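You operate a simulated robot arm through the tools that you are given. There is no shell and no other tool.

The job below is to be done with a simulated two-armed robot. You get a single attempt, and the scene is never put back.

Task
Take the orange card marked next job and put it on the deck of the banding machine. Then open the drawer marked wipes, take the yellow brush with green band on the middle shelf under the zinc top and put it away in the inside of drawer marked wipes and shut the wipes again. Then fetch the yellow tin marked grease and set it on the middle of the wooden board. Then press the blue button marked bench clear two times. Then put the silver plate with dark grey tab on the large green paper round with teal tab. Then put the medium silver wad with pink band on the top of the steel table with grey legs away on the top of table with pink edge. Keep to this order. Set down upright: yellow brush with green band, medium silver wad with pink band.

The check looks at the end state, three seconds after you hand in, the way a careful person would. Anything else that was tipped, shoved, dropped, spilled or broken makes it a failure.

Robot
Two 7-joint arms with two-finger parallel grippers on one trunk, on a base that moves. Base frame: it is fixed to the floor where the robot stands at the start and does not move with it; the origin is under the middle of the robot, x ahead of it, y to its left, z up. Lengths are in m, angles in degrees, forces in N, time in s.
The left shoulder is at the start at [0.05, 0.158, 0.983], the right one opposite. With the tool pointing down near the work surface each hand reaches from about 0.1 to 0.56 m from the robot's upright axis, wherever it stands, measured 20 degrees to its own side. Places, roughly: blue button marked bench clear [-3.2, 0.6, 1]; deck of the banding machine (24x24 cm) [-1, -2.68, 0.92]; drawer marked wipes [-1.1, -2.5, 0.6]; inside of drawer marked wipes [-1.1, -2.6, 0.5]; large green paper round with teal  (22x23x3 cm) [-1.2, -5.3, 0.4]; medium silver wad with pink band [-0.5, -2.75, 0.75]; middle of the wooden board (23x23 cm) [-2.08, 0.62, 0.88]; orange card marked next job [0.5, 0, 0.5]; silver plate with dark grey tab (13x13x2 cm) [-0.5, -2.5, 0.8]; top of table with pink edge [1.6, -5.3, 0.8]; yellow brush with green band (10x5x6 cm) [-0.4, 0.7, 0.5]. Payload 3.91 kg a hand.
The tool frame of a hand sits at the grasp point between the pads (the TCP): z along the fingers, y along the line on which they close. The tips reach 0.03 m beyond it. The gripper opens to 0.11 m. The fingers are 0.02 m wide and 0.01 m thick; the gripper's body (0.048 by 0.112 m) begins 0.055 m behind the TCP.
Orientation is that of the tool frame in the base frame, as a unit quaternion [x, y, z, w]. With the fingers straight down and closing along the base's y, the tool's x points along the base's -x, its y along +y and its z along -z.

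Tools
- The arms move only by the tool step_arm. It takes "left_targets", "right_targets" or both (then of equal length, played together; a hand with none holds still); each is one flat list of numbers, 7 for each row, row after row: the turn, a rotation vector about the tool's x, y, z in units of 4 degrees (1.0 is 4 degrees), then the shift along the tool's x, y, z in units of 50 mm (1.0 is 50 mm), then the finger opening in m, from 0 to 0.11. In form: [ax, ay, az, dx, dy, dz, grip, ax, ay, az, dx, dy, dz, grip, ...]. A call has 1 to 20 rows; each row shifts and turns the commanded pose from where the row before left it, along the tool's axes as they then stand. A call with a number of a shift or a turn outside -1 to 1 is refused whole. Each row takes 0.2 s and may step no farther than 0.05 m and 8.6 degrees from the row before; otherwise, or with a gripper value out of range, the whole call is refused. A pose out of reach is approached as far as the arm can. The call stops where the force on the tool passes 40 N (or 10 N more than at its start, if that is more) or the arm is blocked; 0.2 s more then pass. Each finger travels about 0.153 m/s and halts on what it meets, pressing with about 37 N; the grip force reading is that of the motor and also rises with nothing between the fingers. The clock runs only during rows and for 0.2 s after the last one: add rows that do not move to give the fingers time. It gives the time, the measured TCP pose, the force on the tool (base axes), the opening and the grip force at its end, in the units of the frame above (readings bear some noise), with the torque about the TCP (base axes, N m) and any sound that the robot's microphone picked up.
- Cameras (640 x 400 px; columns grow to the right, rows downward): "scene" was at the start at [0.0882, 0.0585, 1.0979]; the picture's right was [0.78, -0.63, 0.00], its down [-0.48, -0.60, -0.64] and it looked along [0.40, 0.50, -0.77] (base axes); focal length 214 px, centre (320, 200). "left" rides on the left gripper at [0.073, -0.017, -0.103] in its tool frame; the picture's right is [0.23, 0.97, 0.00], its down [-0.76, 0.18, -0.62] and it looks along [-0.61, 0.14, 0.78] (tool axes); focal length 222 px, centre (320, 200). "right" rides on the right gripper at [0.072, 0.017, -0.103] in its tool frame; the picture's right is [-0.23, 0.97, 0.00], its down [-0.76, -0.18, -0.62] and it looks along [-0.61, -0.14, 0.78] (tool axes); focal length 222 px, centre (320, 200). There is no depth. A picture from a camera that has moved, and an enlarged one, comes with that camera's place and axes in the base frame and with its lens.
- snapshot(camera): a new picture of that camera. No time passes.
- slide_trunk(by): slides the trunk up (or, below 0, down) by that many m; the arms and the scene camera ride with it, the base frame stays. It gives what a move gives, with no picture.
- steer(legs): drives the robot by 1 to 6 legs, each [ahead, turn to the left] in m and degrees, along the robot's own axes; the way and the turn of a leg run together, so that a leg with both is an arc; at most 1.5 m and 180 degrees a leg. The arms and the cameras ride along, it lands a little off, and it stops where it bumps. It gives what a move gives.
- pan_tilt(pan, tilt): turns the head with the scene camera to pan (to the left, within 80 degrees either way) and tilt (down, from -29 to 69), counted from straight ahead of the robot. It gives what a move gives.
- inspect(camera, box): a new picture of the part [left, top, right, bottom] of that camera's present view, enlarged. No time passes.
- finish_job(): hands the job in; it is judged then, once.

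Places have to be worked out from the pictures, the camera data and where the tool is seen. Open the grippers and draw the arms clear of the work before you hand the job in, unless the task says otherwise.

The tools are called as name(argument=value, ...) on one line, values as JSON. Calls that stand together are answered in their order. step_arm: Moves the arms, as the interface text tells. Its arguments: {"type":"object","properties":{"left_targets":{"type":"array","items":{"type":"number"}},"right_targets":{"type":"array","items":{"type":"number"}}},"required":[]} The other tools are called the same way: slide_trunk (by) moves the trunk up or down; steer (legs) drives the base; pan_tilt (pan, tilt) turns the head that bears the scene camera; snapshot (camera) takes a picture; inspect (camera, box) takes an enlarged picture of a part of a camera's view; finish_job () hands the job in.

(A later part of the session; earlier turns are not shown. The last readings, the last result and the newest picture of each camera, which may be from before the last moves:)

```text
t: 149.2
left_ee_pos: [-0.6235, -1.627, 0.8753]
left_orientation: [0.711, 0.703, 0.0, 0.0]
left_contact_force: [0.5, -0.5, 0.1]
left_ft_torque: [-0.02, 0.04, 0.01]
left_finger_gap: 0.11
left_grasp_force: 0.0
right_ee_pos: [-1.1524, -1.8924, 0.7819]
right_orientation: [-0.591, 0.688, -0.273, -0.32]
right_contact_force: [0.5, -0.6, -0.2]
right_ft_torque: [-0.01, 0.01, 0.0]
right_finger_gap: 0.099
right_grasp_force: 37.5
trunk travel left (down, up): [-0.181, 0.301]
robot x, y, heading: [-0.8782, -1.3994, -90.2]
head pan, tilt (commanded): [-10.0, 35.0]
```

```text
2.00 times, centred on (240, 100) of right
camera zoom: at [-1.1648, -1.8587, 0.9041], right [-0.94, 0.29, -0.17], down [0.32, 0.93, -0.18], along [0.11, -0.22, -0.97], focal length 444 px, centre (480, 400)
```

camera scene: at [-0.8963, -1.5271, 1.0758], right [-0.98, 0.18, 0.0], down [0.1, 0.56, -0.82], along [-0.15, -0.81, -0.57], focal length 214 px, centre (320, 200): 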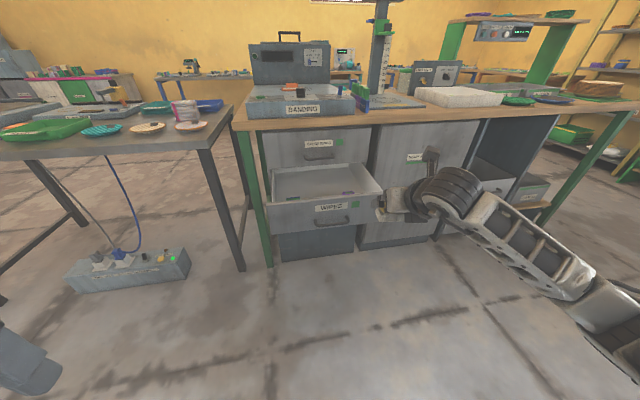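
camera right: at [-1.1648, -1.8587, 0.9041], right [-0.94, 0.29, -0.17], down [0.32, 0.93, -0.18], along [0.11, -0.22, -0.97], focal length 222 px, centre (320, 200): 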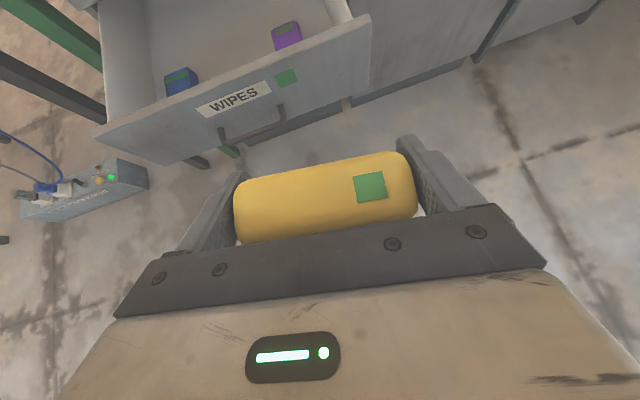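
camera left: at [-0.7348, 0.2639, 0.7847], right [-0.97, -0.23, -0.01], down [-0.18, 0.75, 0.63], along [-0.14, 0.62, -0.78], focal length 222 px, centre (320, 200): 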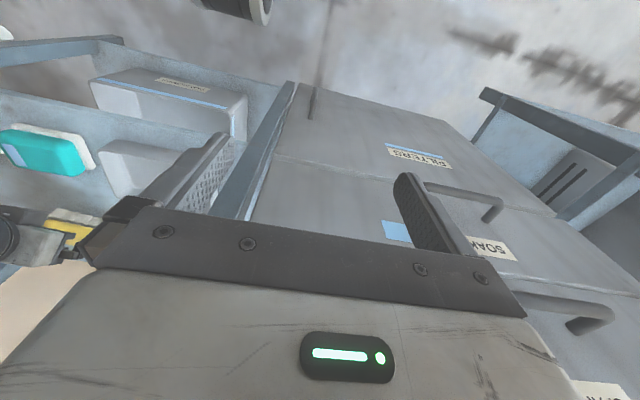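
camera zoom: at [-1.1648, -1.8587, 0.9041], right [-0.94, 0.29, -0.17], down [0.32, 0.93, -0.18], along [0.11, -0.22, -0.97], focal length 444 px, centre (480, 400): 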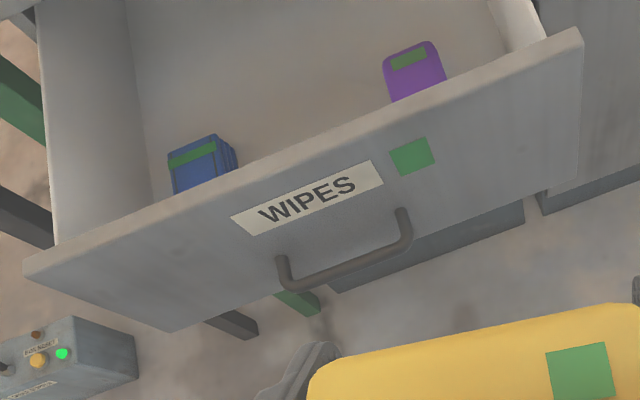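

Both boxes look to be at y≈-2.27, at x≈-0.92 and -1.16, leaving a gap between them. I raise the trunk and move in a little to look into the drawer from above.

slide_trunk(by=0.25)

steer(legs=[[0.25, 0]])

pan_tilt(pan=-12, tilt=55)

snapshot(camera="scene")

snapshot(camera="right")

```text
t: 151.8
left_ee_pos: [-0.6224, -1.6279, 1.1255]
left_orientation: [0.711, 0.704, 0.002, 0.0]
left_contact_force: [-0.5, -0.3, 0.1]
left_ft_torque: [0.0, 0.03, 0.03]
left_finger_gap: 0.1097
left_grasp_force: 0.0
right_ee_pos: [-1.1535, -1.8921, 1.0319]
right_orientation: [-0.592, 0.688, -0.274, -0.319]
right_contact_force: [-1.0, 0.0, -1.6]
right_ft_torque: [0.02, -0.02, 0.05]
right_finger_gap: 0.0988
right_grasp_force: 36.3
trunk travel left (down, up): [-0.431, 0.051]
robot x, y, heading: [-0.8801, -1.3998, -90.5]
head pan, tilt (commanded): [-10.0, 35.0]
```

```text
t: 153.6
left_ee_pos: [-0.6239, -1.8745, 1.1259]
left_orientation: [0.71, 0.704, 0.001, 0.0]
left_contact_force: [0.3, -0.9, -0.2]
left_ft_torque: [-0.02, 0.03, 0.0]
left_finger_gap: 0.1098
left_grasp_force: 0.0
right_ee_pos: [-1.153, -2.1416, 1.0315]
right_orientation: [-0.592, 0.688, -0.273, -0.32]
right_contact_force: [-0.4, -0.3, -2.4]
right_ft_torque: [0.0, 0.01, 0.03]
right_finger_gap: 0.099
right_grasp_force: 36.9
trunk travel left (down, up): [-0.431, 0.051]
robot x, y, heading: [-0.8835, -1.6513, -90.4]
head pan, tilt (commanded): [-10.0, 35.0]
```

```text
t: 154.4
left_ee_pos: [-0.6244, -1.8726, 1.125]
left_orientation: [0.71, 0.704, 0.001, 0.0]
left_contact_force: [-0.2, -0.5, 0.1]
left_ft_torque: [0.01, 0.0, 0.01]
left_finger_gap: 0.1099
left_grasp_force: 0.1
right_ee_pos: [-1.153, -2.1407, 1.031]
right_orientation: [-0.593, 0.687, -0.275, -0.319]
right_contact_force: [-0.7, -0.5, -0.7]
right_ft_torque: [0.0, 0.02, 0.0]
right_finger_gap: 0.0989
right_grasp_force: 37.0
trunk travel left (down, up): [-0.431, 0.051]
robot x, y, heading: [-0.8775, -1.6454, -90.5]
head pan, tilt (commanded): [-12.0, 55.0]
```

```text
taken
camera scene: at [-0.8974, -1.7588, 1.2976], right [-0.98, 0.21, 0.0], down [0.17, 0.8, -0.57], along [-0.12, -0.56, -0.82], focal length 214 px, centre (320, 200)
```

scene: 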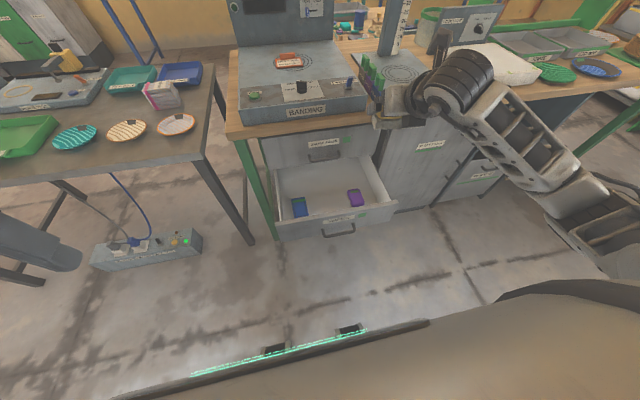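

```text
taken
camera right: at [-1.1656, -2.1071, 1.1541], right [-0.94, 0.29, -0.17], down [0.32, 0.93, -0.18], along [0.11, -0.22, -0.97], focal length 222 px, centre (320, 200)
```

right: 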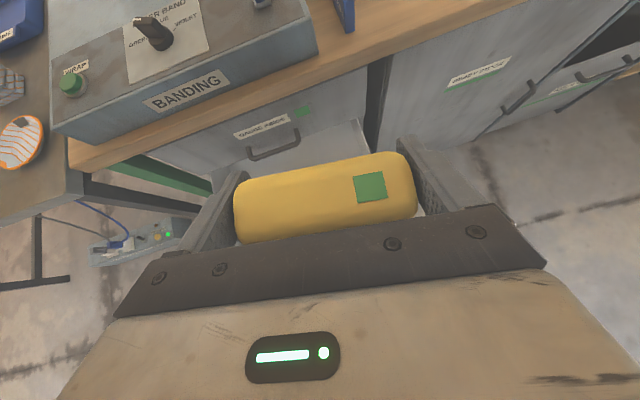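

inspect(camera="scene", box=[250, 130, 410, 250])

```text
3.33 times, centred on (330, 190) of scene
camera zoom: at [-0.8974, -1.7588, 1.2976], right [-0.98, 0.21, 0.0], down [0.17, 0.8, -0.57], along [-0.12, -0.56, -0.82], focal length 715 px, centre (287, 233)
```

zoom: 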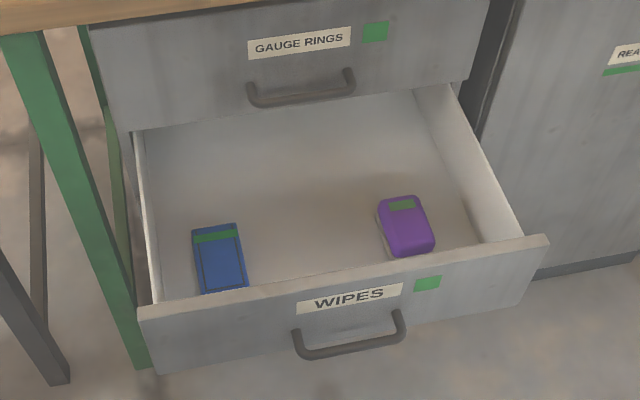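

Seen from above, the packs lie at x≈-0.92 and x≈-1.15 with their backs at y≈-2.29; the panel top is at z≈0.66. I will set the brush in the middle, behind them, at about (-1.035, -2.335). First I square up the hand and shift it over, at height.

step_arm(right_targets=[0.813, 0, -0.686, 0, 0, 0, 0.085, 0.813, 0, -0.686, 0, 0, 0, 0.085, 0, 0, 0, -0.25, -0.6, -0.3, 0.085, 0, 0, 0, -0.25, -0.6, -0.3, 0.085, 0, 0, 0, -0.25, -0.6, -0.3, 0.085, 0, 0, 0, -0.25, -0.6, -0.3, 0.085])

steer(legs=[[0.085, 0.5]])

slide_trunk(by=-0.2)

snapshot(camera="right")

snapshot(camera="scene")

```text
t: 155.8
left_ee_pos: [-0.6239, -1.8727, 1.1257]
left_orientation: [0.711, 0.703, 0.001, 0.0]
left_contact_force: [0.8, -0.4, -0.1]
left_ft_torque: [0.01, -0.01, -0.01]
left_finger_gap: 0.1098
left_grasp_force: 0.0
right_ee_pos: [-1.0323, -2.0635, 1.033]
right_orientation: [-0.641, 0.642, -0.297, -0.299]
right_contact_force: [0.3, -1.1, -0.8]
right_ft_torque: [-0.01, 0.0, -0.02]
right_finger_gap: 0.099
right_grasp_force: 37.4
trunk travel left (down, up): [-0.431, 0.051]
robot x, y, heading: [-0.8827, -1.6479, -90.1]
head pan, tilt (commanded): [-12.0, 55.0]
```

```text
t: 156.9
left_ee_pos: [-0.6214, -1.9588, 1.1266]
left_orientation: [0.707, 0.708, 0.002, 0.0]
left_contact_force: [-0.3, 0.1, 0.1]
left_ft_torque: [0.02, 0.02, 0.0]
left_finger_gap: 0.11
left_grasp_force: 0.1
right_ee_pos: [-1.03, -2.1513, 1.0326]
right_orientation: [0.646, -0.637, 0.299, 0.296]
right_contact_force: [0.5, 0.5, -1.9]
right_ft_torque: [0.0, 0.02, 0.02]
right_finger_gap: 0.0989
right_grasp_force: 37.3
trunk travel left (down, up): [-0.431, 0.051]
robot x, y, heading: [-0.8814, -1.7319, -89.9]
head pan, tilt (commanded): [-12.0, 55.0]
```

```text
t: 159.1
left_ee_pos: [-0.6226, -1.9577, 0.9264]
left_orientation: [0.707, 0.707, 0.001, 0.0]
left_contact_force: [-0.2, 0.0, 0.0]
left_ft_torque: [0.01, -0.02, -0.05]
left_finger_gap: 0.1101
left_grasp_force: 0.1
right_ee_pos: [-1.0285, -2.1517, 0.8345]
right_orientation: [0.644, -0.639, 0.298, 0.296]
right_contact_force: [0.8, 0.3, -1.6]
right_ft_torque: [-0.03, 0.0, 0.02]
right_finger_gap: 0.0991
right_grasp_force: 36.8
trunk travel left (down, up): [-0.231, 0.251]
robot x, y, heading: [-0.8823, -1.7307, -89.7]
head pan, tilt (commanded): [-12.0, 55.0]
```

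```text
taken
camera right: at [-1.0468, -2.1191, 0.9553], right [-0.98, 0.14, -0.17], down [0.17, 0.97, -0.18], along [0.14, -0.2, -0.97], focal length 222 px, centre (320, 200)
```

right: 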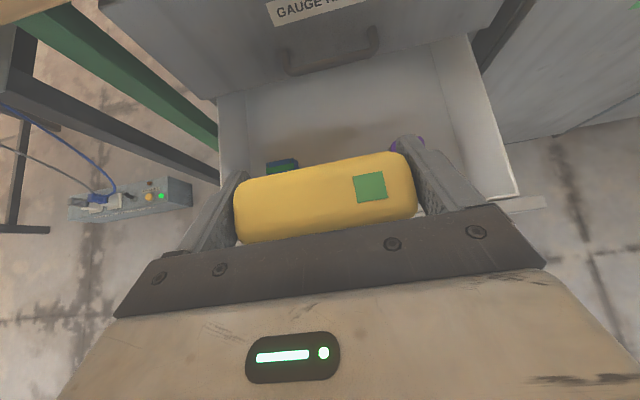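

```text
taken
camera scene: at [-0.8965, -1.8446, 1.0976], right [-0.98, 0.2, 0.0], down [0.17, 0.8, -0.57], along [-0.12, -0.56, -0.82], focal length 214 px, centre (320, 200)
```

scene: 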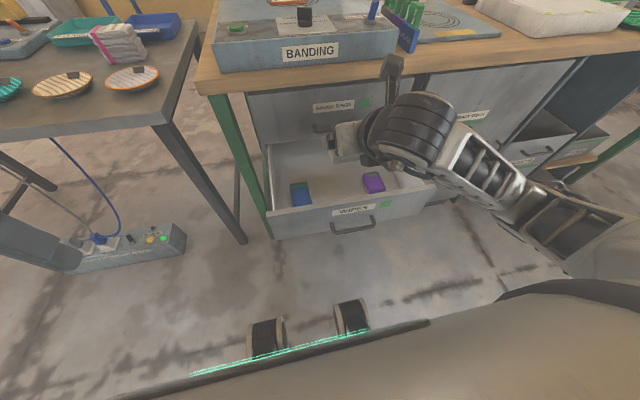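

The brush is above the drawer panel. I lower 9 cm more, then check the view from the scene camera.

slide_trunk(by=-0.085)

step_arm(right_targets=[0, 0, 0, 0, 0.05, 0.6, 0.085, 0, 0, 0, 0, 0.05, 0.6, 0.085, 0, 0, 0, 0, 0, 0.6, 0.085, 0, 0, 0, 0, 0, 0.6, 0.085])

snapshot(camera="right")

inspect(camera="scene", box=[230, 60, 470, 240])

```text
t: 160.3
left_ee_pos: [-0.6225, -1.9572, 0.8412]
left_orientation: [0.707, 0.707, 0.001, 0.0]
left_contact_force: [0.8, 0.7, -0.2]
left_ft_torque: [0.0, -0.01, 0.01]
left_finger_gap: 0.1101
left_grasp_force: 0.0
right_ee_pos: [-1.0297, -2.1508, 0.7479]
right_orientation: [0.645, -0.638, 0.299, 0.297]
right_contact_force: [-0.2, -0.4, -0.7]
right_ft_torque: [0.0, 0.06, -0.02]
right_finger_gap: 0.0992
right_grasp_force: 37.1
trunk travel left (down, up): [-0.146, 0.336]
robot x, y, heading: [-0.8839, -1.7333, -89.7]
head pan, tilt (commanded): [-12.0, 55.0]
```

```text
t: 161.3
left_ee_pos: [-0.6221, -1.9575, 0.841]
left_orientation: [0.707, 0.707, 0.002, 0.001]
left_contact_force: [0.0, 0.0, 0.4]
left_ft_torque: [-0.01, -0.04, 0.0]
left_finger_gap: 0.11
left_grasp_force: 0.2
right_ee_pos: [-1.0353, -2.2422, 0.6714]
right_orientation: [0.644, -0.638, 0.298, 0.297]
right_contact_force: [-0.8, -0.1, -0.5]
right_ft_torque: [0.01, 0.01, -0.03]
right_finger_gap: 0.099
right_grasp_force: 37.2
trunk travel left (down, up): [-0.146, 0.336]
robot x, y, heading: [-0.8829, -1.7337, -89.9]
head pan, tilt (commanded): [-12.0, 55.0]
```

```text
taken
camera right: at [-1.0519, -2.2105, 0.793], right [-0.98, 0.14, -0.17], down [0.17, 0.97, -0.18], along [0.14, -0.2, -0.97], focal length 222 px, centre (320, 200)
```

right: 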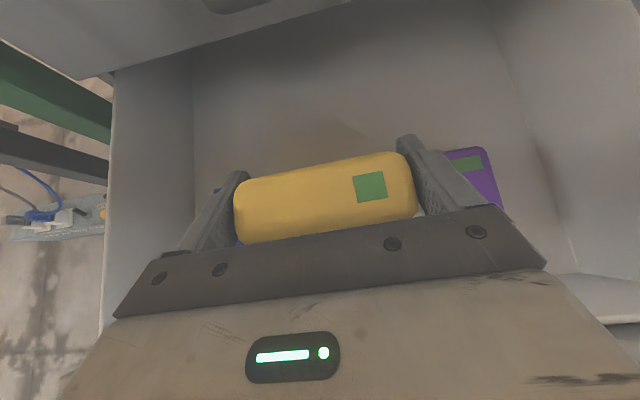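

```text
2.22 times, centred on (350, 150) of scene
camera zoom: at [-0.8965, -1.8446, 1.0125], right [-0.98, 0.2, 0.0], down [0.17, 0.8, -0.57], along [-0.12, -0.56, -0.82], focal length 477 px, centre (253, 311)
```

zoom: 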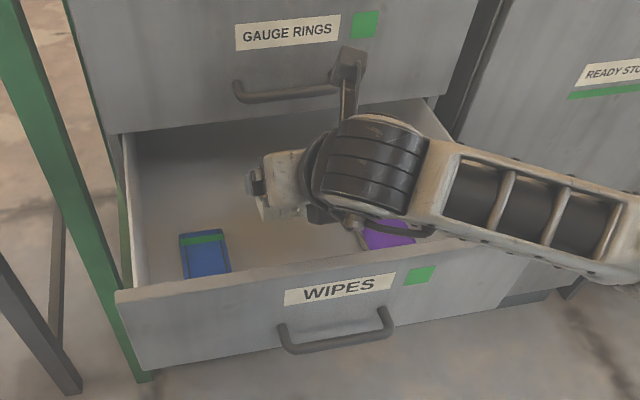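

So far clear. To keep the forearm above the drawer panel I raise the trunk 8 cm and lower the hand relative to it, going down into the drawer in stages.

slide_trunk(by=0.08)

step_arm(right_targets=[0, 0, 0, -0.268, 0, 0.714, 0.085, 0, 0, 0, -0.268, 0, 0.714, 0.085, 0, 0, 0, -0.268, 0, 0.714, 0.085, 0, 0, 0, 0, 0, 0, 0.085])

snapshot(camera="right")

snapshot(camera="scene")

```text
t: 162.5
left_ee_pos: [-0.6223, -1.9577, 0.9213]
left_orientation: [0.707, 0.707, 0.001, 0.0]
left_contact_force: [0.8, -0.6, -0.6]
left_ft_torque: [0.03, -0.03, -0.02]
left_finger_gap: 0.1098
left_grasp_force: 0.1
right_ee_pos: [-1.0338, -2.242, 0.7507]
right_orientation: [0.644, -0.639, 0.298, 0.297]
right_contact_force: [0.3, -0.3, -1.8]
right_ft_torque: [0.0, -0.04, -0.01]
right_finger_gap: 0.099
right_grasp_force: 36.8
trunk travel left (down, up): [-0.226, 0.256]
robot x, y, heading: [-0.8803, -1.735, -90.3]
head pan, tilt (commanded): [-12.0, 55.0]
```

```text
t: 163.5
left_ee_pos: [-0.6212, -1.9575, 0.9215]
left_orientation: [0.707, 0.707, 0.001, 0.0]
left_contact_force: [-0.1, 0.3, -0.4]
left_ft_torque: [0.04, -0.02, 0.01]
left_finger_gap: 0.1101
left_grasp_force: 0.0
right_ee_pos: [-1.0345, -2.2979, 0.6524]
right_orientation: [0.644, -0.639, 0.299, 0.297]
right_contact_force: [-0.1, -0.6, -1.3]
right_ft_torque: [0.03, 0.0, 0.0]
right_finger_gap: 0.0988
right_grasp_force: 37.5
trunk travel left (down, up): [-0.226, 0.256]
robot x, y, heading: [-0.88, -1.7308, -89.8]
head pan, tilt (commanded): [-12.0, 55.0]
```

```text
taken
camera right: at [-1.0513, -2.2664, 0.774], right [-0.98, 0.14, -0.17], down [0.17, 0.97, -0.18], along [0.14, -0.2, -0.97], focal length 222 px, centre (320, 200)
```

right: 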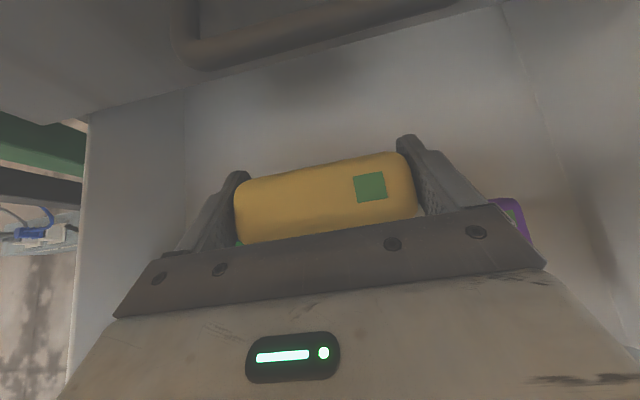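

```text
taken
camera scene: at [-0.8965, -1.8447, 1.0925], right [-0.98, 0.2, 0.0], down [0.17, 0.8, -0.57], along [-0.12, -0.56, -0.82], focal length 214 px, centre (320, 200)
```

scene: 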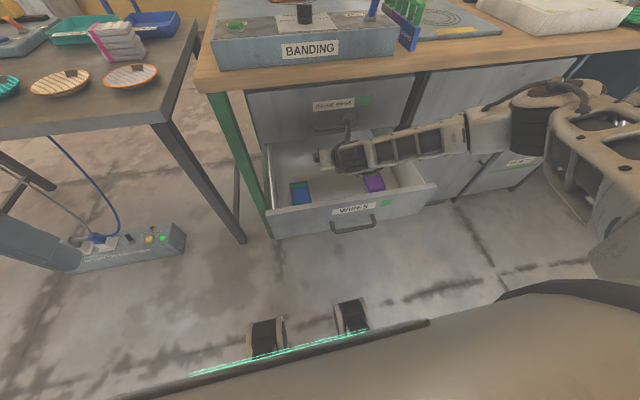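

Clear on all sides. I go further in, down to about z 0.60.

step_arm(right_targets=[0, 0, 0, -0.208, 0, 0.53, 0.085, 0, 0, 0, -0.208, 0, 0.53, 0.085, 0, 0, 0, 0, 0, 0, 0.085])

snapshot(camera="right")

inspect(camera="scene", box=[230, 70, 470, 250])

```text
t: 164.3
left_ee_pos: [-0.6223, -1.9567, 0.921]
left_orientation: [0.707, 0.707, 0.0, -0.001]
left_contact_force: [-0.4, 0.3, -0.1]
left_ft_torque: [0.0, 0.03, 0.02]
left_finger_gap: 0.1101
left_grasp_force: 0.0
right_ee_pos: [-1.0346, -2.3264, 0.6028]
right_orientation: [0.644, -0.639, 0.298, 0.296]
right_contact_force: [-0.3, 0.5, -1.8]
right_ft_torque: [0.02, 0.0, 0.02]
right_finger_gap: 0.099
right_grasp_force: 36.5
trunk travel left (down, up): [-0.226, 0.256]
robot x, y, heading: [-0.8799, -1.7331, -89.7]
head pan, tilt (commanded): [-12.0, 55.0]
```

```text
taken
camera right: at [-1.051, -2.2937, 0.7243], right [-0.98, 0.14, -0.17], down [0.17, 0.97, -0.18], along [0.14, -0.2, -0.97], focal length 222 px, centre (320, 200)
```

right: 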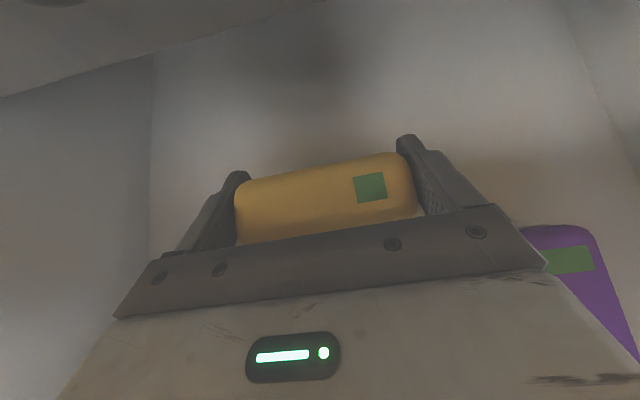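

```text
2.22 times, centred on (350, 160) of scene
camera zoom: at [-0.8965, -1.8447, 1.0925], right [-0.98, 0.2, 0.0], down [0.17, 0.8, -0.57], along [-0.12, -0.56, -0.82], focal length 477 px, centre (253, 289)
```

zoom: 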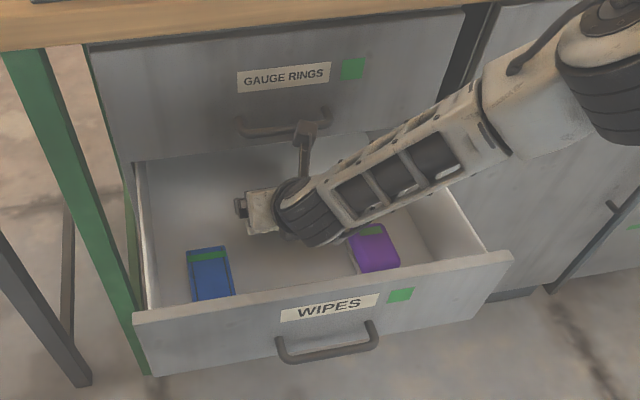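

Still free. I lower straight down in 5 mm steps, watching the force.

step_arm(right_targets=[0, 0, 0, -0.0765, 0, 0.0646, 0.085, 0, 0, 0, -0.0765, 0, 0.0646, 0.085, 0, 0, 0, 0, 0, 0, 0.085])

step_arm(right_targets=[0, 0, 0, -0.0765, 0, 0.0646, 0.085, 0, 0, 0, 0, 0, 0, 0.085])

step_arm(right_targets=[0, 0, 0, -0.0765, 0, 0.0646, 0.085, 0, 0, 0, 0, 0, 0, 0.085])

inspect(camera="scene", box=[230, 70, 470, 250])

```text
t: 165.1
left_ee_pos: [-0.6223, -1.9567, 0.9211]
left_orientation: [0.706, 0.708, 0.002, 0.0]
left_contact_force: [0.6, -0.5, 0.4]
left_ft_torque: [0.01, -0.02, 0.01]
left_finger_gap: 0.1102
left_grasp_force: 0.1
right_ee_pos: [-1.0337, -2.3254, 0.5919]
right_orientation: [0.645, -0.639, 0.297, 0.296]
right_contact_force: [-0.9, 0.5, -0.9]
right_ft_torque: [-0.01, -0.01, -0.02]
right_finger_gap: 0.0992
right_grasp_force: 36.7
trunk travel left (down, up): [-0.226, 0.256]
robot x, y, heading: [-0.8834, -1.7321, -90.0]
head pan, tilt (commanded): [-12.0, 55.0]
```

```text
t: 165.7
left_ee_pos: [-0.6224, -1.9575, 0.9215]
left_orientation: [0.707, 0.707, 0.001, -0.001]
left_contact_force: [-0.6, -0.7, 0.5]
left_ft_torque: [-0.02, -0.05, 0.0]
left_finger_gap: 0.1101
left_grasp_force: 0.2
right_ee_pos: [-1.0332, -2.3256, 0.5923]
right_orientation: [0.645, -0.639, 0.297, 0.297]
right_contact_force: [0.4, 0.1, -0.5]
right_ft_torque: [-0.02, 0.02, -0.02]
right_finger_gap: 0.099
right_grasp_force: 36.9
right hand out of reach, approached as far as the arm can: row 1
trunk travel left (down, up): [-0.226, 0.256]
robot x, y, heading: [-0.8801, -1.7328, -89.9]
head pan, tilt (commanded): [-12.0, 55.0]
```

```text
t: 166.3
left_ee_pos: [-0.6226, -1.9569, 0.9204]
left_orientation: [0.707, 0.707, 0.002, 0.0]
left_contact_force: [0.3, -0.3, 0.3]
left_ft_torque: [0.01, -0.02, -0.02]
left_finger_gap: 0.11
left_grasp_force: 0.2
right_ee_pos: [-1.033, -2.3254, 0.5925]
right_orientation: [0.645, -0.639, 0.297, 0.297]
right_contact_force: [1.1, 0.3, -1.4]
right_ft_torque: [0.01, 0.0, 0.04]
right_finger_gap: 0.099
right_grasp_force: 37.5
right hand out of reach, approached as far as the arm can: row 1
trunk travel left (down, up): [-0.226, 0.256]
robot x, y, heading: [-0.8812, -1.7344, -89.5]
head pan, tilt (commanded): [-12.0, 55.0]
```

```text
2.22 times, centred on (350, 160) of scene
camera zoom: at [-0.8965, -1.8446, 1.0925], right [-0.98, 0.2, 0.0], down [0.17, 0.8, -0.57], along [-0.12, -0.56, -0.82], focal length 477 px, centre (253, 289)
```

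zoom: 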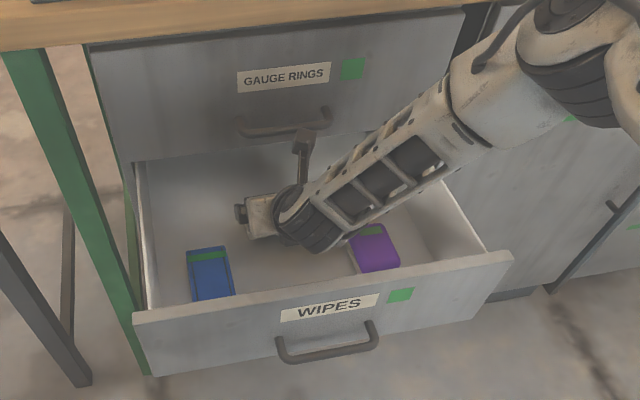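

The arm is at its lower reach, so I finish the lowering with the trunk in small amounts.

slide_trunk(by=-0.008)

slide_trunk(by=-0.006)

inspect(camera="scene", box=[270, 90, 430, 210])

```text
t: 166.9
left_ee_pos: [-0.6224, -1.9567, 0.9132]
left_orientation: [0.707, 0.708, 0.002, 0.0]
left_contact_force: [0.1, 0.3, -0.3]
left_ft_torque: [0.01, 0.03, -0.01]
left_finger_gap: 0.11
left_grasp_force: 0.0
right_ee_pos: [-1.0332, -2.3244, 0.585]
right_orientation: [0.645, -0.639, 0.297, 0.296]
right_contact_force: [-0.4, -0.2, -1.0]
right_ft_torque: [-0.02, 0.0, -0.01]
right_finger_gap: 0.099
right_grasp_force: 37.2
trunk travel left (down, up): [-0.218, 0.264]
robot x, y, heading: [-0.8831, -1.7332, -89.8]
head pan, tilt (commanded): [-12.0, 55.0]
```

```text
t: 167.4
left_ee_pos: [-0.6221, -1.958, 0.9062]
left_orientation: [0.708, 0.706, 0.001, 0.0]
left_contact_force: [-0.7, -0.2, 0.5]
left_ft_torque: [-0.04, 0.01, -0.02]
left_finger_gap: 0.1101
left_grasp_force: 0.1
right_ee_pos: [-1.0332, -2.3252, 0.5782]
right_orientation: [0.645, -0.639, 0.296, 0.296]
right_contact_force: [-0.5, -0.3, -1.2]
right_ft_torque: [-0.02, 0.0, -0.01]
right_finger_gap: 0.0992
right_grasp_force: 37.0
trunk travel left (down, up): [-0.212, 0.27]
robot x, y, heading: [-0.8819, -1.7329, -89.9]
head pan, tilt (commanded): [-12.0, 55.0]
```

```text
3.33 times, centred on (350, 150) of scene
camera zoom: at [-0.8965, -1.8446, 1.0785], right [-0.98, 0.2, 0.0], down [0.17, 0.8, -0.57], along [-0.12, -0.56, -0.82], focal length 715 px, centre (220, 367)
```

zoom: 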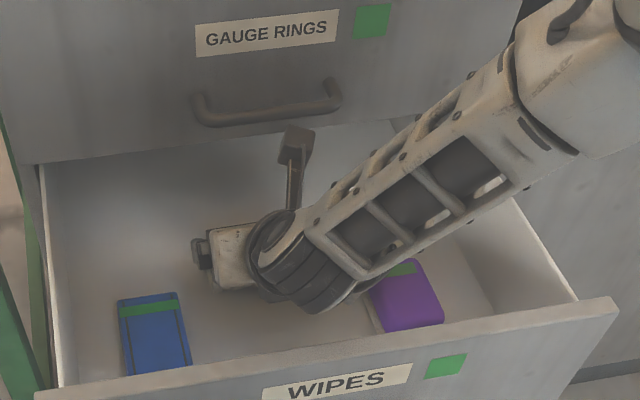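

No contact yet at z 0.578. I keep lowering the trunk by 6 mm at a time.

slide_trunk(by=-0.006)

slide_trunk(by=-0.006)

snapshot(camera="right")

```text
t: 168.0
left_ee_pos: [-0.6214, -1.9565, 0.9014]
left_orientation: [0.707, 0.707, 0.001, 0.0]
left_contact_force: [0.4, -0.2, -0.7]
left_ft_torque: [0.01, 0.01, 0.0]
left_finger_gap: 0.1102
left_grasp_force: 0.2
right_ee_pos: [-1.0346, -2.3237, 0.5721]
right_orientation: [0.644, -0.639, 0.296, 0.297]
right_contact_force: [0.0, 0.3, -1.1]
right_ft_torque: [0.03, 0.01, 0.02]
right_finger_gap: 0.0991
right_grasp_force: 36.6
trunk travel left (down, up): [-0.206, 0.276]
robot x, y, heading: [-0.8817, -1.7302, -89.6]
head pan, tilt (commanded): [-12.0, 55.0]
```

```text
t: 168.5
left_ee_pos: [-0.6228, -1.9572, 0.8957]
left_orientation: [0.707, 0.708, 0.002, 0.0]
left_contact_force: [0.4, 0.9, 0.2]
left_ft_torque: [0.02, -0.04, -0.01]
left_finger_gap: 0.1099
left_grasp_force: 0.1
right_ee_pos: [-1.0333, -2.3244, 0.566]
right_orientation: [0.645, -0.639, 0.296, 0.296]
right_contact_force: [0.4, -0.5, -1.1]
right_ft_torque: [0.02, 0.01, 0.01]
right_finger_gap: 0.099
right_grasp_force: 36.9
trunk travel left (down, up): [-0.2, 0.282]
robot x, y, heading: [-0.8766, -1.7308, -89.9]
head pan, tilt (commanded): [-12.0, 55.0]
```

```text
taken
camera right: at [-1.0504, -2.2932, 0.6881], right [-0.98, 0.14, -0.17], down [0.17, 0.97, -0.18], along [0.14, -0.2, -0.97], focal length 222 px, centre (320, 200)
```

right: 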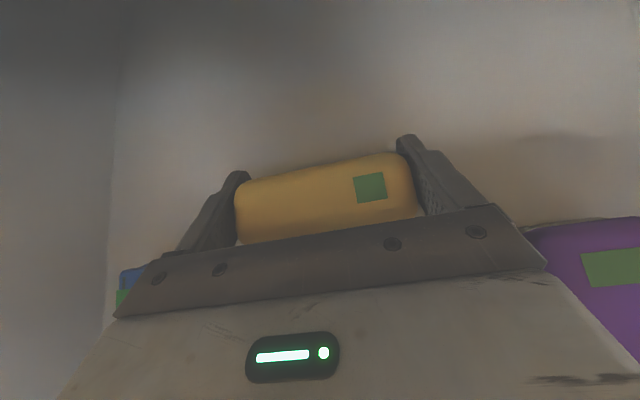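

Still no contact; I continue.

slide_trunk(by=-0.006)

slide_trunk(by=-0.005)

inspect(camera="scene", box=[270, 90, 430, 210])

```text
t: 169.1
left_ee_pos: [-0.6225, -1.9566, 0.8902]
left_orientation: [0.707, 0.707, 0.001, 0.0]
left_contact_force: [-0.5, -0.3, 0.6]
left_ft_torque: [0.02, 0.05, -0.01]
left_finger_gap: 0.1102
left_grasp_force: 0.0
right_ee_pos: [-1.0343, -2.3267, 0.566]
right_orientation: [0.642, -0.638, 0.3, 0.301]
right_contact_force: [-1.0, -0.2, 23.7]
right_ft_torque: [0.52, -0.21, -0.12]
right_finger_gap: 0.099
right_grasp_force: 36.8
trunk travel left (down, up): [-0.194, 0.288]
robot x, y, heading: [-0.8817, -1.7322, -89.9]
head pan, tilt (commanded): [-12.0, 55.0]
```

```text
t: 169.6
left_ee_pos: [-0.6223, -1.9564, 0.8853]
left_orientation: [0.707, 0.707, 0.0, 0.002]
left_contact_force: [-0.4, 0.3, -0.3]
left_ft_torque: [0.02, 0.02, 0.02]
left_finger_gap: 0.11
left_grasp_force: 0.1
right_ee_pos: [-1.0335, -2.3292, 0.5623]
right_orientation: [0.641, -0.637, 0.302, 0.303]
right_contact_force: [-1.4, 1.0, 38.0]
right_ft_torque: [-0.1, -0.31, 0.05]
right_finger_gap: 0.0989
right_grasp_force: 36.7
trunk travel left (down, up): [-0.189, 0.293]
robot x, y, heading: [-0.8821, -1.7321, -89.9]
head pan, tilt (commanded): [-12.0, 55.0]
```

```text
3.33 times, centred on (350, 150) of scene
camera zoom: at [-0.8959, -1.8417, 1.0562], right [-0.98, 0.2, 0.0], down [0.17, 0.8, -0.58], along [-0.12, -0.56, -0.82], focal length 715 px, centre (220, 367)
```

zoom: 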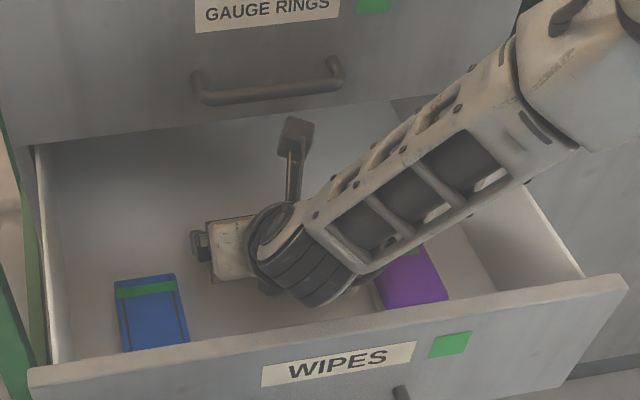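

Contact with the drawer floor (38 N). I raise the trunk 10 mm to take the load off, then open the fingers.

slide_trunk(by=0.01)

step_arm(right_targets=[0, 0, 0, 0, 0, 0, 0.1, 0, 0, 0, 0, 0, 0, 0.105, 0, 0, 0, 0, 0, 0, 0.11, 0, 0, 0, 0, 0, 0, 0.11])

snapshot(camera="right")

```text
t: 170.2
left_ee_pos: [-0.6232, -1.9574, 0.8931]
left_orientation: [0.706, 0.708, 0.001, 0.0]
left_contact_force: [-0.1, 0.8, 0.0]
left_ft_torque: [0.01, 0.02, -0.02]
left_finger_gap: 0.1102
left_grasp_force: 0.0
right_ee_pos: [-1.0337, -2.3231, 0.5638]
right_orientation: [0.646, -0.639, 0.295, 0.295]
right_contact_force: [-0.9, 0.9, 10.3]
right_ft_torque: [-0.14, -0.03, 0.03]
right_finger_gap: 0.099
right_grasp_force: 36.4
trunk travel left (down, up): [-0.199, 0.283]
robot x, y, heading: [-0.8838, -1.7301, -89.9]
head pan, tilt (commanded): [-12.0, 55.0]
```

```text
t: 171.2
left_ee_pos: [-0.6226, -1.9579, 0.8938]
left_orientation: [0.708, 0.707, 0.001, 0.0]
left_contact_force: [0.5, 0.2, 0.3]
left_ft_torque: [0.01, 0.01, -0.03]
left_finger_gap: 0.1102
left_grasp_force: 0.0
right_ee_pos: [-1.0332, -2.3251, 0.5645]
right_orientation: [0.645, -0.639, 0.297, 0.296]
right_contact_force: [0.5, 0.5, -0.2]
right_ft_torque: [0.01, -0.01, 0.0]
right_finger_gap: 0.1101
right_grasp_force: 0.0
trunk travel left (down, up): [-0.199, 0.283]
robot x, y, heading: [-0.8831, -1.7338, -89.6]
head pan, tilt (commanded): [-12.0, 55.0]
```

```text
taken
camera right: at [-1.0504, -2.2931, 0.687], right [-0.98, 0.14, -0.17], down [0.17, 0.97, -0.18], along [0.14, -0.2, -0.97], focal length 222 px, centre (320, 200)
```

right: 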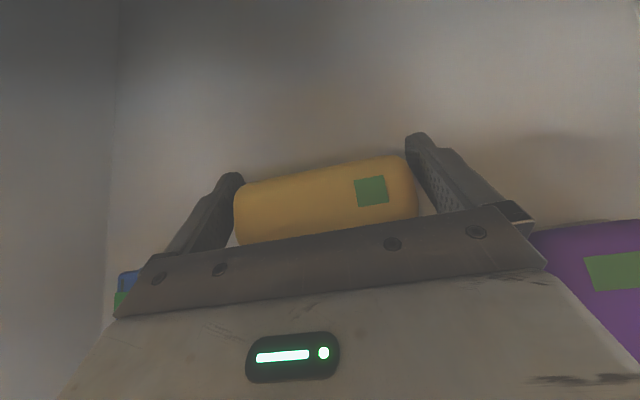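

The brush stands free on the drawer floor. I centre the fingers by 2 mm and raise the trunk straight up to clear it.

step_arm(right_targets=[0, 0, 0, 0, -0.045, 0, 0.11, 0, 0, 0, 0, 0, 0, 0.11])

slide_trunk(by=0.04)

snapshot(camera="right")

```text
t: 171.8
left_ee_pos: [-0.6229, -1.9571, 0.8942]
left_orientation: [0.706, 0.708, 0.001, 0.0]
left_contact_force: [0.4, 1.1, -0.1]
left_ft_torque: [0.0, -0.01, 0.03]
left_finger_gap: 0.1101
left_grasp_force: 0.0
right_ee_pos: [-1.0318, -2.3262, 0.5654]
right_orientation: [0.645, -0.639, 0.297, 0.296]
right_contact_force: [-0.8, -0.2, -0.2]
right_ft_torque: [0.02, 0.0, -0.01]
right_finger_gap: 0.1099
right_grasp_force: 0.1
trunk travel left (down, up): [-0.199, 0.283]
robot x, y, heading: [-0.884, -1.7332, -89.7]
head pan, tilt (commanded): [-12.0, 55.0]
```

```text
t: 172.6
left_ee_pos: [-0.6226, -1.9576, 0.9344]
left_orientation: [0.707, 0.707, 0.001, 0.001]
left_contact_force: [-0.3, 0.6, 0.8]
left_ft_torque: [0.01, 0.02, 0.0]
left_finger_gap: 0.1102
left_grasp_force: 0.0
right_ee_pos: [-1.0311, -2.326, 0.604]
right_orientation: [0.644, -0.639, 0.296, 0.297]
right_contact_force: [-1.0, 0.3, -0.4]
right_ft_torque: [-0.01, 0.04, 0.0]
right_finger_gap: 0.1096
right_grasp_force: 0.1
trunk travel left (down, up): [-0.239, 0.243]
robot x, y, heading: [-0.8883, -1.7351, -89.7]
head pan, tilt (commanded): [-12.0, 55.0]
```

```text
taken
camera right: at [-1.0484, -2.2934, 0.7272], right [-0.98, 0.14, -0.17], down [0.17, 0.97, -0.18], along [0.14, -0.2, -0.97], focal length 222 px, centre (320, 200)
```

right: 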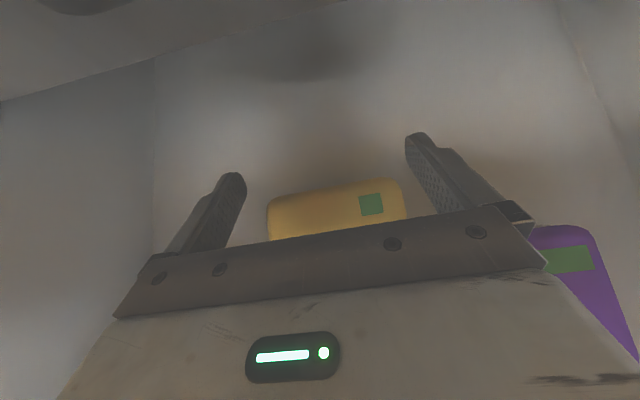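

The brush stays upright on the drawer floor. I retreat back and up along the finger axis (staying clear of the upper handle).

step_arm(right_targets=[0, 0, 0, 0, 0, -0.6, 0.11, 0, 0, 0, 0, 0, -0.8, 0.11, 0, 0, 0, 0, 0, -0.9, 0.11, 0, 0, 0, 0.2, 0, -0.9, 0.11, 0, 0, 0, 0.2, 0, -0.9, 0.11])

snapshot(camera="scene")

snapshot(camera="right")

```text
t: 173.8
left_ee_pos: [-0.6224, -1.9576, 0.9343]
left_orientation: [0.708, 0.707, 0.001, 0.0]
left_contact_force: [-0.3, -0.2, 0.4]
left_ft_torque: [0.0, -0.03, -0.04]
left_finger_gap: 0.1098
left_grasp_force: 0.1
right_ee_pos: [-1.0312, -2.1799, 0.754]
right_orientation: [0.644, -0.639, 0.297, 0.298]
right_contact_force: [-0.4, 0.8, 0.2]
right_ft_torque: [0.0, 0.02, 0.01]
right_finger_gap: 0.11
right_grasp_force: 0.0
trunk travel left (down, up): [-0.239, 0.243]
robot x, y, heading: [-0.8819, -1.7317, -89.8]
head pan, tilt (commanded): [-12.0, 55.0]
```

```text
taken
camera scene: at [-0.8966, -1.8445, 1.1055], right [-0.98, 0.2, 0.0], down [0.17, 0.8, -0.57], along [-0.12, -0.56, -0.82], focal length 214 px, centre (320, 200)
```

scene: 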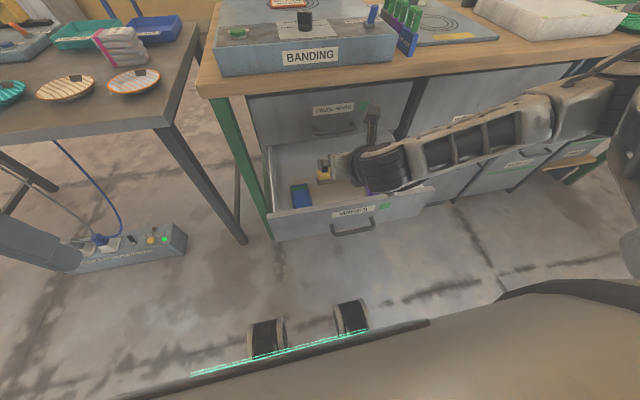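

```text
taken
camera right: at [-1.0487, -2.1487, 0.8766], right [-0.98, 0.14, -0.17], down [0.17, 0.97, -0.18], along [0.14, -0.2, -0.97], focal length 222 px, centre (320, 200)
```

right: 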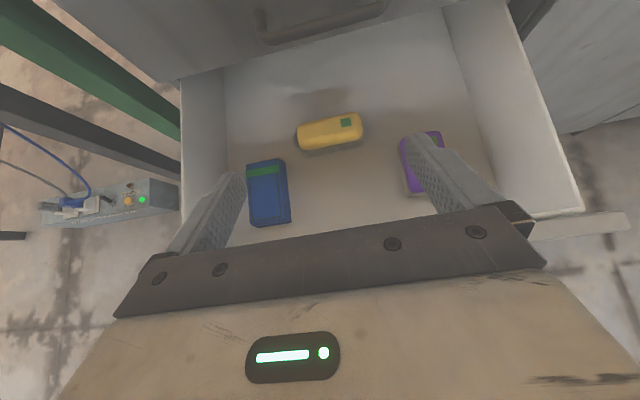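

The brush sits upright behind the two packs. I back away 0.25 m, close the fingers, and set the hand at panel height to the right of the handles to push the drawer shut.

steer(legs=[[-0.25, 0]])

step_arm(right_targets=[0, 0, 0, 0, 0.7, 0, 0.05, 0, 0, 0, 0, 0.7, 0, 0.0, 0, 0, 0, 0, 0.6, 0, 0.0])

slide_trunk(by=-0.115)

pan_tilt(pan=-12, tilt=45)

snapshot(camera="scene")

snapshot(camera="right")

```text
t: 175.6
left_ee_pos: [-0.6231, -1.7086, 0.9336]
left_orientation: [0.706, 0.708, 0.001, 0.0]
left_contact_force: [-0.1, 0.3, 0.7]
left_ft_torque: [0.02, -0.04, 0.0]
left_finger_gap: 0.11
left_grasp_force: 0.0
right_ee_pos: [-1.0316, -1.933, 0.7537]
right_orientation: [0.645, -0.639, 0.297, 0.296]
right_contact_force: [1.3, -0.8, -0.4]
right_ft_torque: [-0.05, 0.01, 0.03]
right_finger_gap: 0.1104
right_grasp_force: 0.1
trunk travel left (down, up): [-0.239, 0.243]
robot x, y, heading: [-0.8874, -1.4882, -89.7]
head pan, tilt (commanded): [-12.0, 55.0]
```

```text
t: 176.4
left_ee_pos: [-0.6227, -1.7087, 0.935]
left_orientation: [0.706, 0.708, 0.001, 0.0]
left_contact_force: [0.5, 0.6, 1.0]
left_ft_torque: [0.02, -0.01, 0.01]
left_finger_gap: 0.1099
left_grasp_force: 0.1
right_ee_pos: [-1.1319, -1.9339, 0.7553]
right_orientation: [0.645, -0.638, 0.297, 0.297]
right_contact_force: [-0.7, -0.1, 0.1]
right_ft_torque: [0.02, 0.0, 0.01]
right_finger_gap: 0.0
right_grasp_force: 36.8
trunk travel left (down, up): [-0.239, 0.243]
robot x, y, heading: [-0.882, -1.4816, -89.8]
head pan, tilt (commanded): [-12.0, 55.0]
```

```text
t: 177.9
left_ee_pos: [-0.6234, -1.7093, 0.8196]
left_orientation: [0.707, 0.707, 0.0, 0.0]
left_contact_force: [0.0, -0.4, 0.3]
left_ft_torque: [-0.02, 0.0, -0.04]
left_finger_gap: 0.1103
left_grasp_force: 0.2
right_ee_pos: [-1.132, -1.9338, 0.6396]
right_orientation: [0.645, -0.639, 0.297, 0.297]
right_contact_force: [-0.2, 0.5, -1.1]
right_ft_torque: [0.02, 0.0, 0.02]
right_finger_gap: 0.0001
right_grasp_force: 36.6
trunk travel left (down, up): [-0.124, 0.358]
robot x, y, heading: [-0.8835, -1.4854, -89.8]
head pan, tilt (commanded): [-12.0, 55.0]
```

```text
t: 178.6
left_ee_pos: [-0.6227, -1.7083, 0.8201]
left_orientation: [0.706, 0.708, 0.001, 0.001]
left_contact_force: [-0.4, 0.5, -0.1]
left_ft_torque: [-0.02, 0.01, 0.02]
left_finger_gap: 0.11
left_grasp_force: 0.1
right_ee_pos: [-1.1327, -1.9334, 0.6393]
right_orientation: [0.645, -0.638, 0.298, 0.297]
right_contact_force: [0.1, -0.2, 0.1]
right_ft_torque: [0.01, 0.04, 0.01]
right_finger_gap: 0.0001
right_grasp_force: 37.2
trunk travel left (down, up): [-0.124, 0.358]
robot x, y, heading: [-0.8807, -1.4845, -89.8]
head pan, tilt (commanded): [-12.0, 45.0]
```

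```text
taken
camera scene: at [-0.8992, -1.6057, 1.0039], right [-0.98, 0.2, 0.0], down [0.14, 0.69, -0.71], along [-0.14, -0.69, -0.71], focal length 214 px, centre (320, 200)
```

scene: 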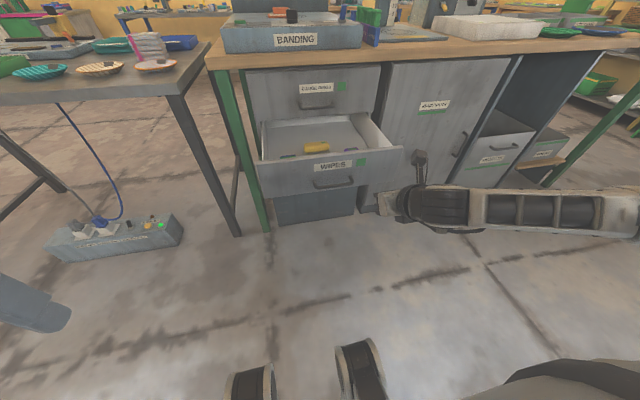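

```text
taken
camera right: at [-1.1493, -1.9023, 0.7617], right [-0.98, 0.14, -0.17], down [0.17, 0.97, -0.18], along [0.14, -0.2, -0.97], focal length 222 px, centre (320, 200)
```

right: 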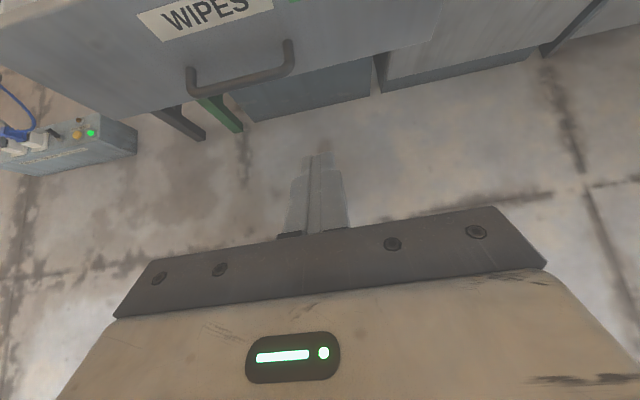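

The closed fingertips will meet the panel at about z 0.62, right of the handle. I drive 0.14 m to just before contact and check.

steer(legs=[[0.14, 0]])

snapshot(camera="right")

inspect(camera="scene", box=[230, 60, 470, 240])

```text
t: 179.9
left_ee_pos: [-0.6221, -1.8477, 0.8191]
left_orientation: [0.706, 0.708, 0.001, -0.001]
left_contact_force: [0.1, 0.4, -0.1]
left_ft_torque: [-0.04, 0.02, -0.03]
left_finger_gap: 0.1099
left_grasp_force: 0.1
right_ee_pos: [-1.1321, -2.0723, 0.6395]
right_orientation: [0.645, -0.639, 0.297, 0.296]
right_contact_force: [-0.2, 0.1, 0.0]
right_ft_torque: [0.0, -0.03, -0.02]
right_finger_gap: 0.0002
right_grasp_force: 37.5
trunk travel left (down, up): [-0.124, 0.358]
robot x, y, heading: [-0.8796, -1.6249, -89.8]
head pan, tilt (commanded): [-12.0, 45.0]
```

```text
taken
camera right: at [-1.1485, -2.041, 0.7618], right [-0.98, 0.14, -0.17], down [0.17, 0.97, -0.18], along [0.14, -0.2, -0.97], focal length 222 px, centre (320, 200)
```

right: 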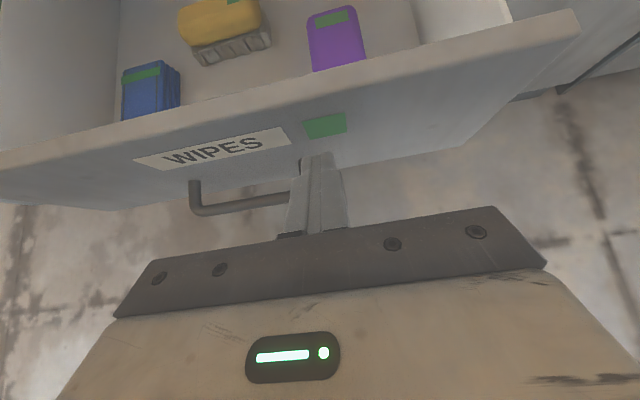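

```text
2.22 times, centred on (350, 150) of scene
camera zoom: at [-0.8985, -1.7444, 1.0039], right [-0.98, 0.2, 0.0], down [0.14, 0.69, -0.71], along [-0.14, -0.69, -0.71], focal length 477 px, centre (253, 311)
```

zoom: 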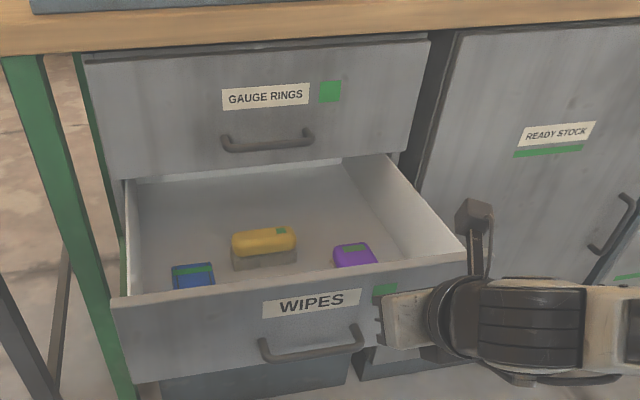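

The brush stands upright in the drawer. I shift the hand 1.5 cm away from the handle and push by driving forward gently.

step_arm(right_targets=[0, 0, 0, 0, 0.3, 0, 0.0])

steer(legs=[[0.08, 0]])

snapshot(camera="right")

snapshot(camera="scene")

```text
t: 180.3
left_ee_pos: [-0.6221, -1.8478, 0.82]
left_orientation: [0.706, 0.708, 0.001, 0.0]
left_contact_force: [-0.1, 0.5, -0.2]
left_ft_torque: [-0.01, 0.02, 0.0]
left_finger_gap: 0.1101
left_grasp_force: 0.0
right_ee_pos: [-1.1457, -2.0725, 0.6386]
right_orientation: [0.645, -0.639, 0.297, 0.297]
right_contact_force: [0.2, 1.3, 0.5]
right_ft_torque: [0.0, 0.0, 0.02]
right_finger_gap: 0.0
right_grasp_force: 37.3
trunk travel left (down, up): [-0.124, 0.358]
robot x, y, heading: [-0.8843, -1.6207, -89.9]
head pan, tilt (commanded): [-12.0, 45.0]
```

```text
t: 181.4
left_ee_pos: [-0.6218, -1.9289, 0.8192]
left_orientation: [0.707, 0.707, 0.001, 0.0]
left_contact_force: [0.6, 0.0, 0.2]
left_ft_torque: [0.01, -0.02, 0.05]
left_finger_gap: 0.11
left_grasp_force: 0.1
right_ee_pos: [-1.1463, -2.1536, 0.6398]
right_orientation: [0.644, -0.639, 0.297, 0.297]
right_contact_force: [-0.7, 0.6, -0.5]
right_ft_torque: [0.01, 0.0, 0.02]
right_finger_gap: 0.0002
right_grasp_force: 36.8
trunk travel left (down, up): [-0.124, 0.358]
robot x, y, heading: [-0.8826, -1.7045, -89.9]
head pan, tilt (commanded): [-12.0, 45.0]
```

```text
taken
camera right: at [-1.1635, -2.1212, 0.7618], right [-0.98, 0.14, -0.17], down [0.17, 0.97, -0.18], along [0.14, -0.2, -0.97], focal length 222 px, centre (320, 200)
```

right: 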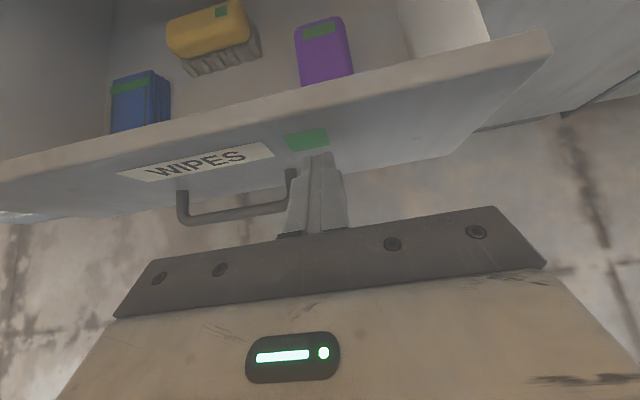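

```text
taken
camera scene: at [-0.8983, -1.8245, 1.0039], right [-0.98, 0.2, 0.0], down [0.14, 0.69, -0.71], along [-0.14, -0.69, -0.71], focal length 214 px, centre (320, 200)
```

scene: 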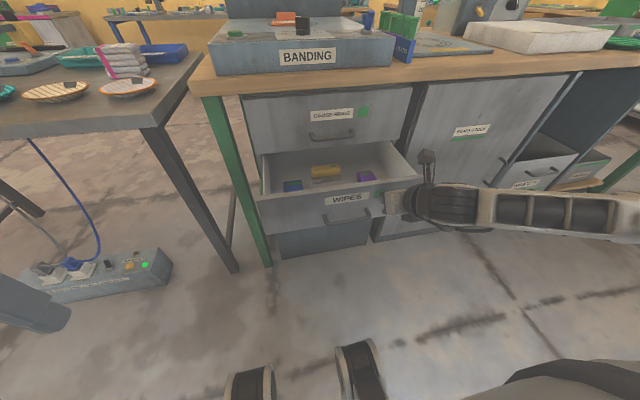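

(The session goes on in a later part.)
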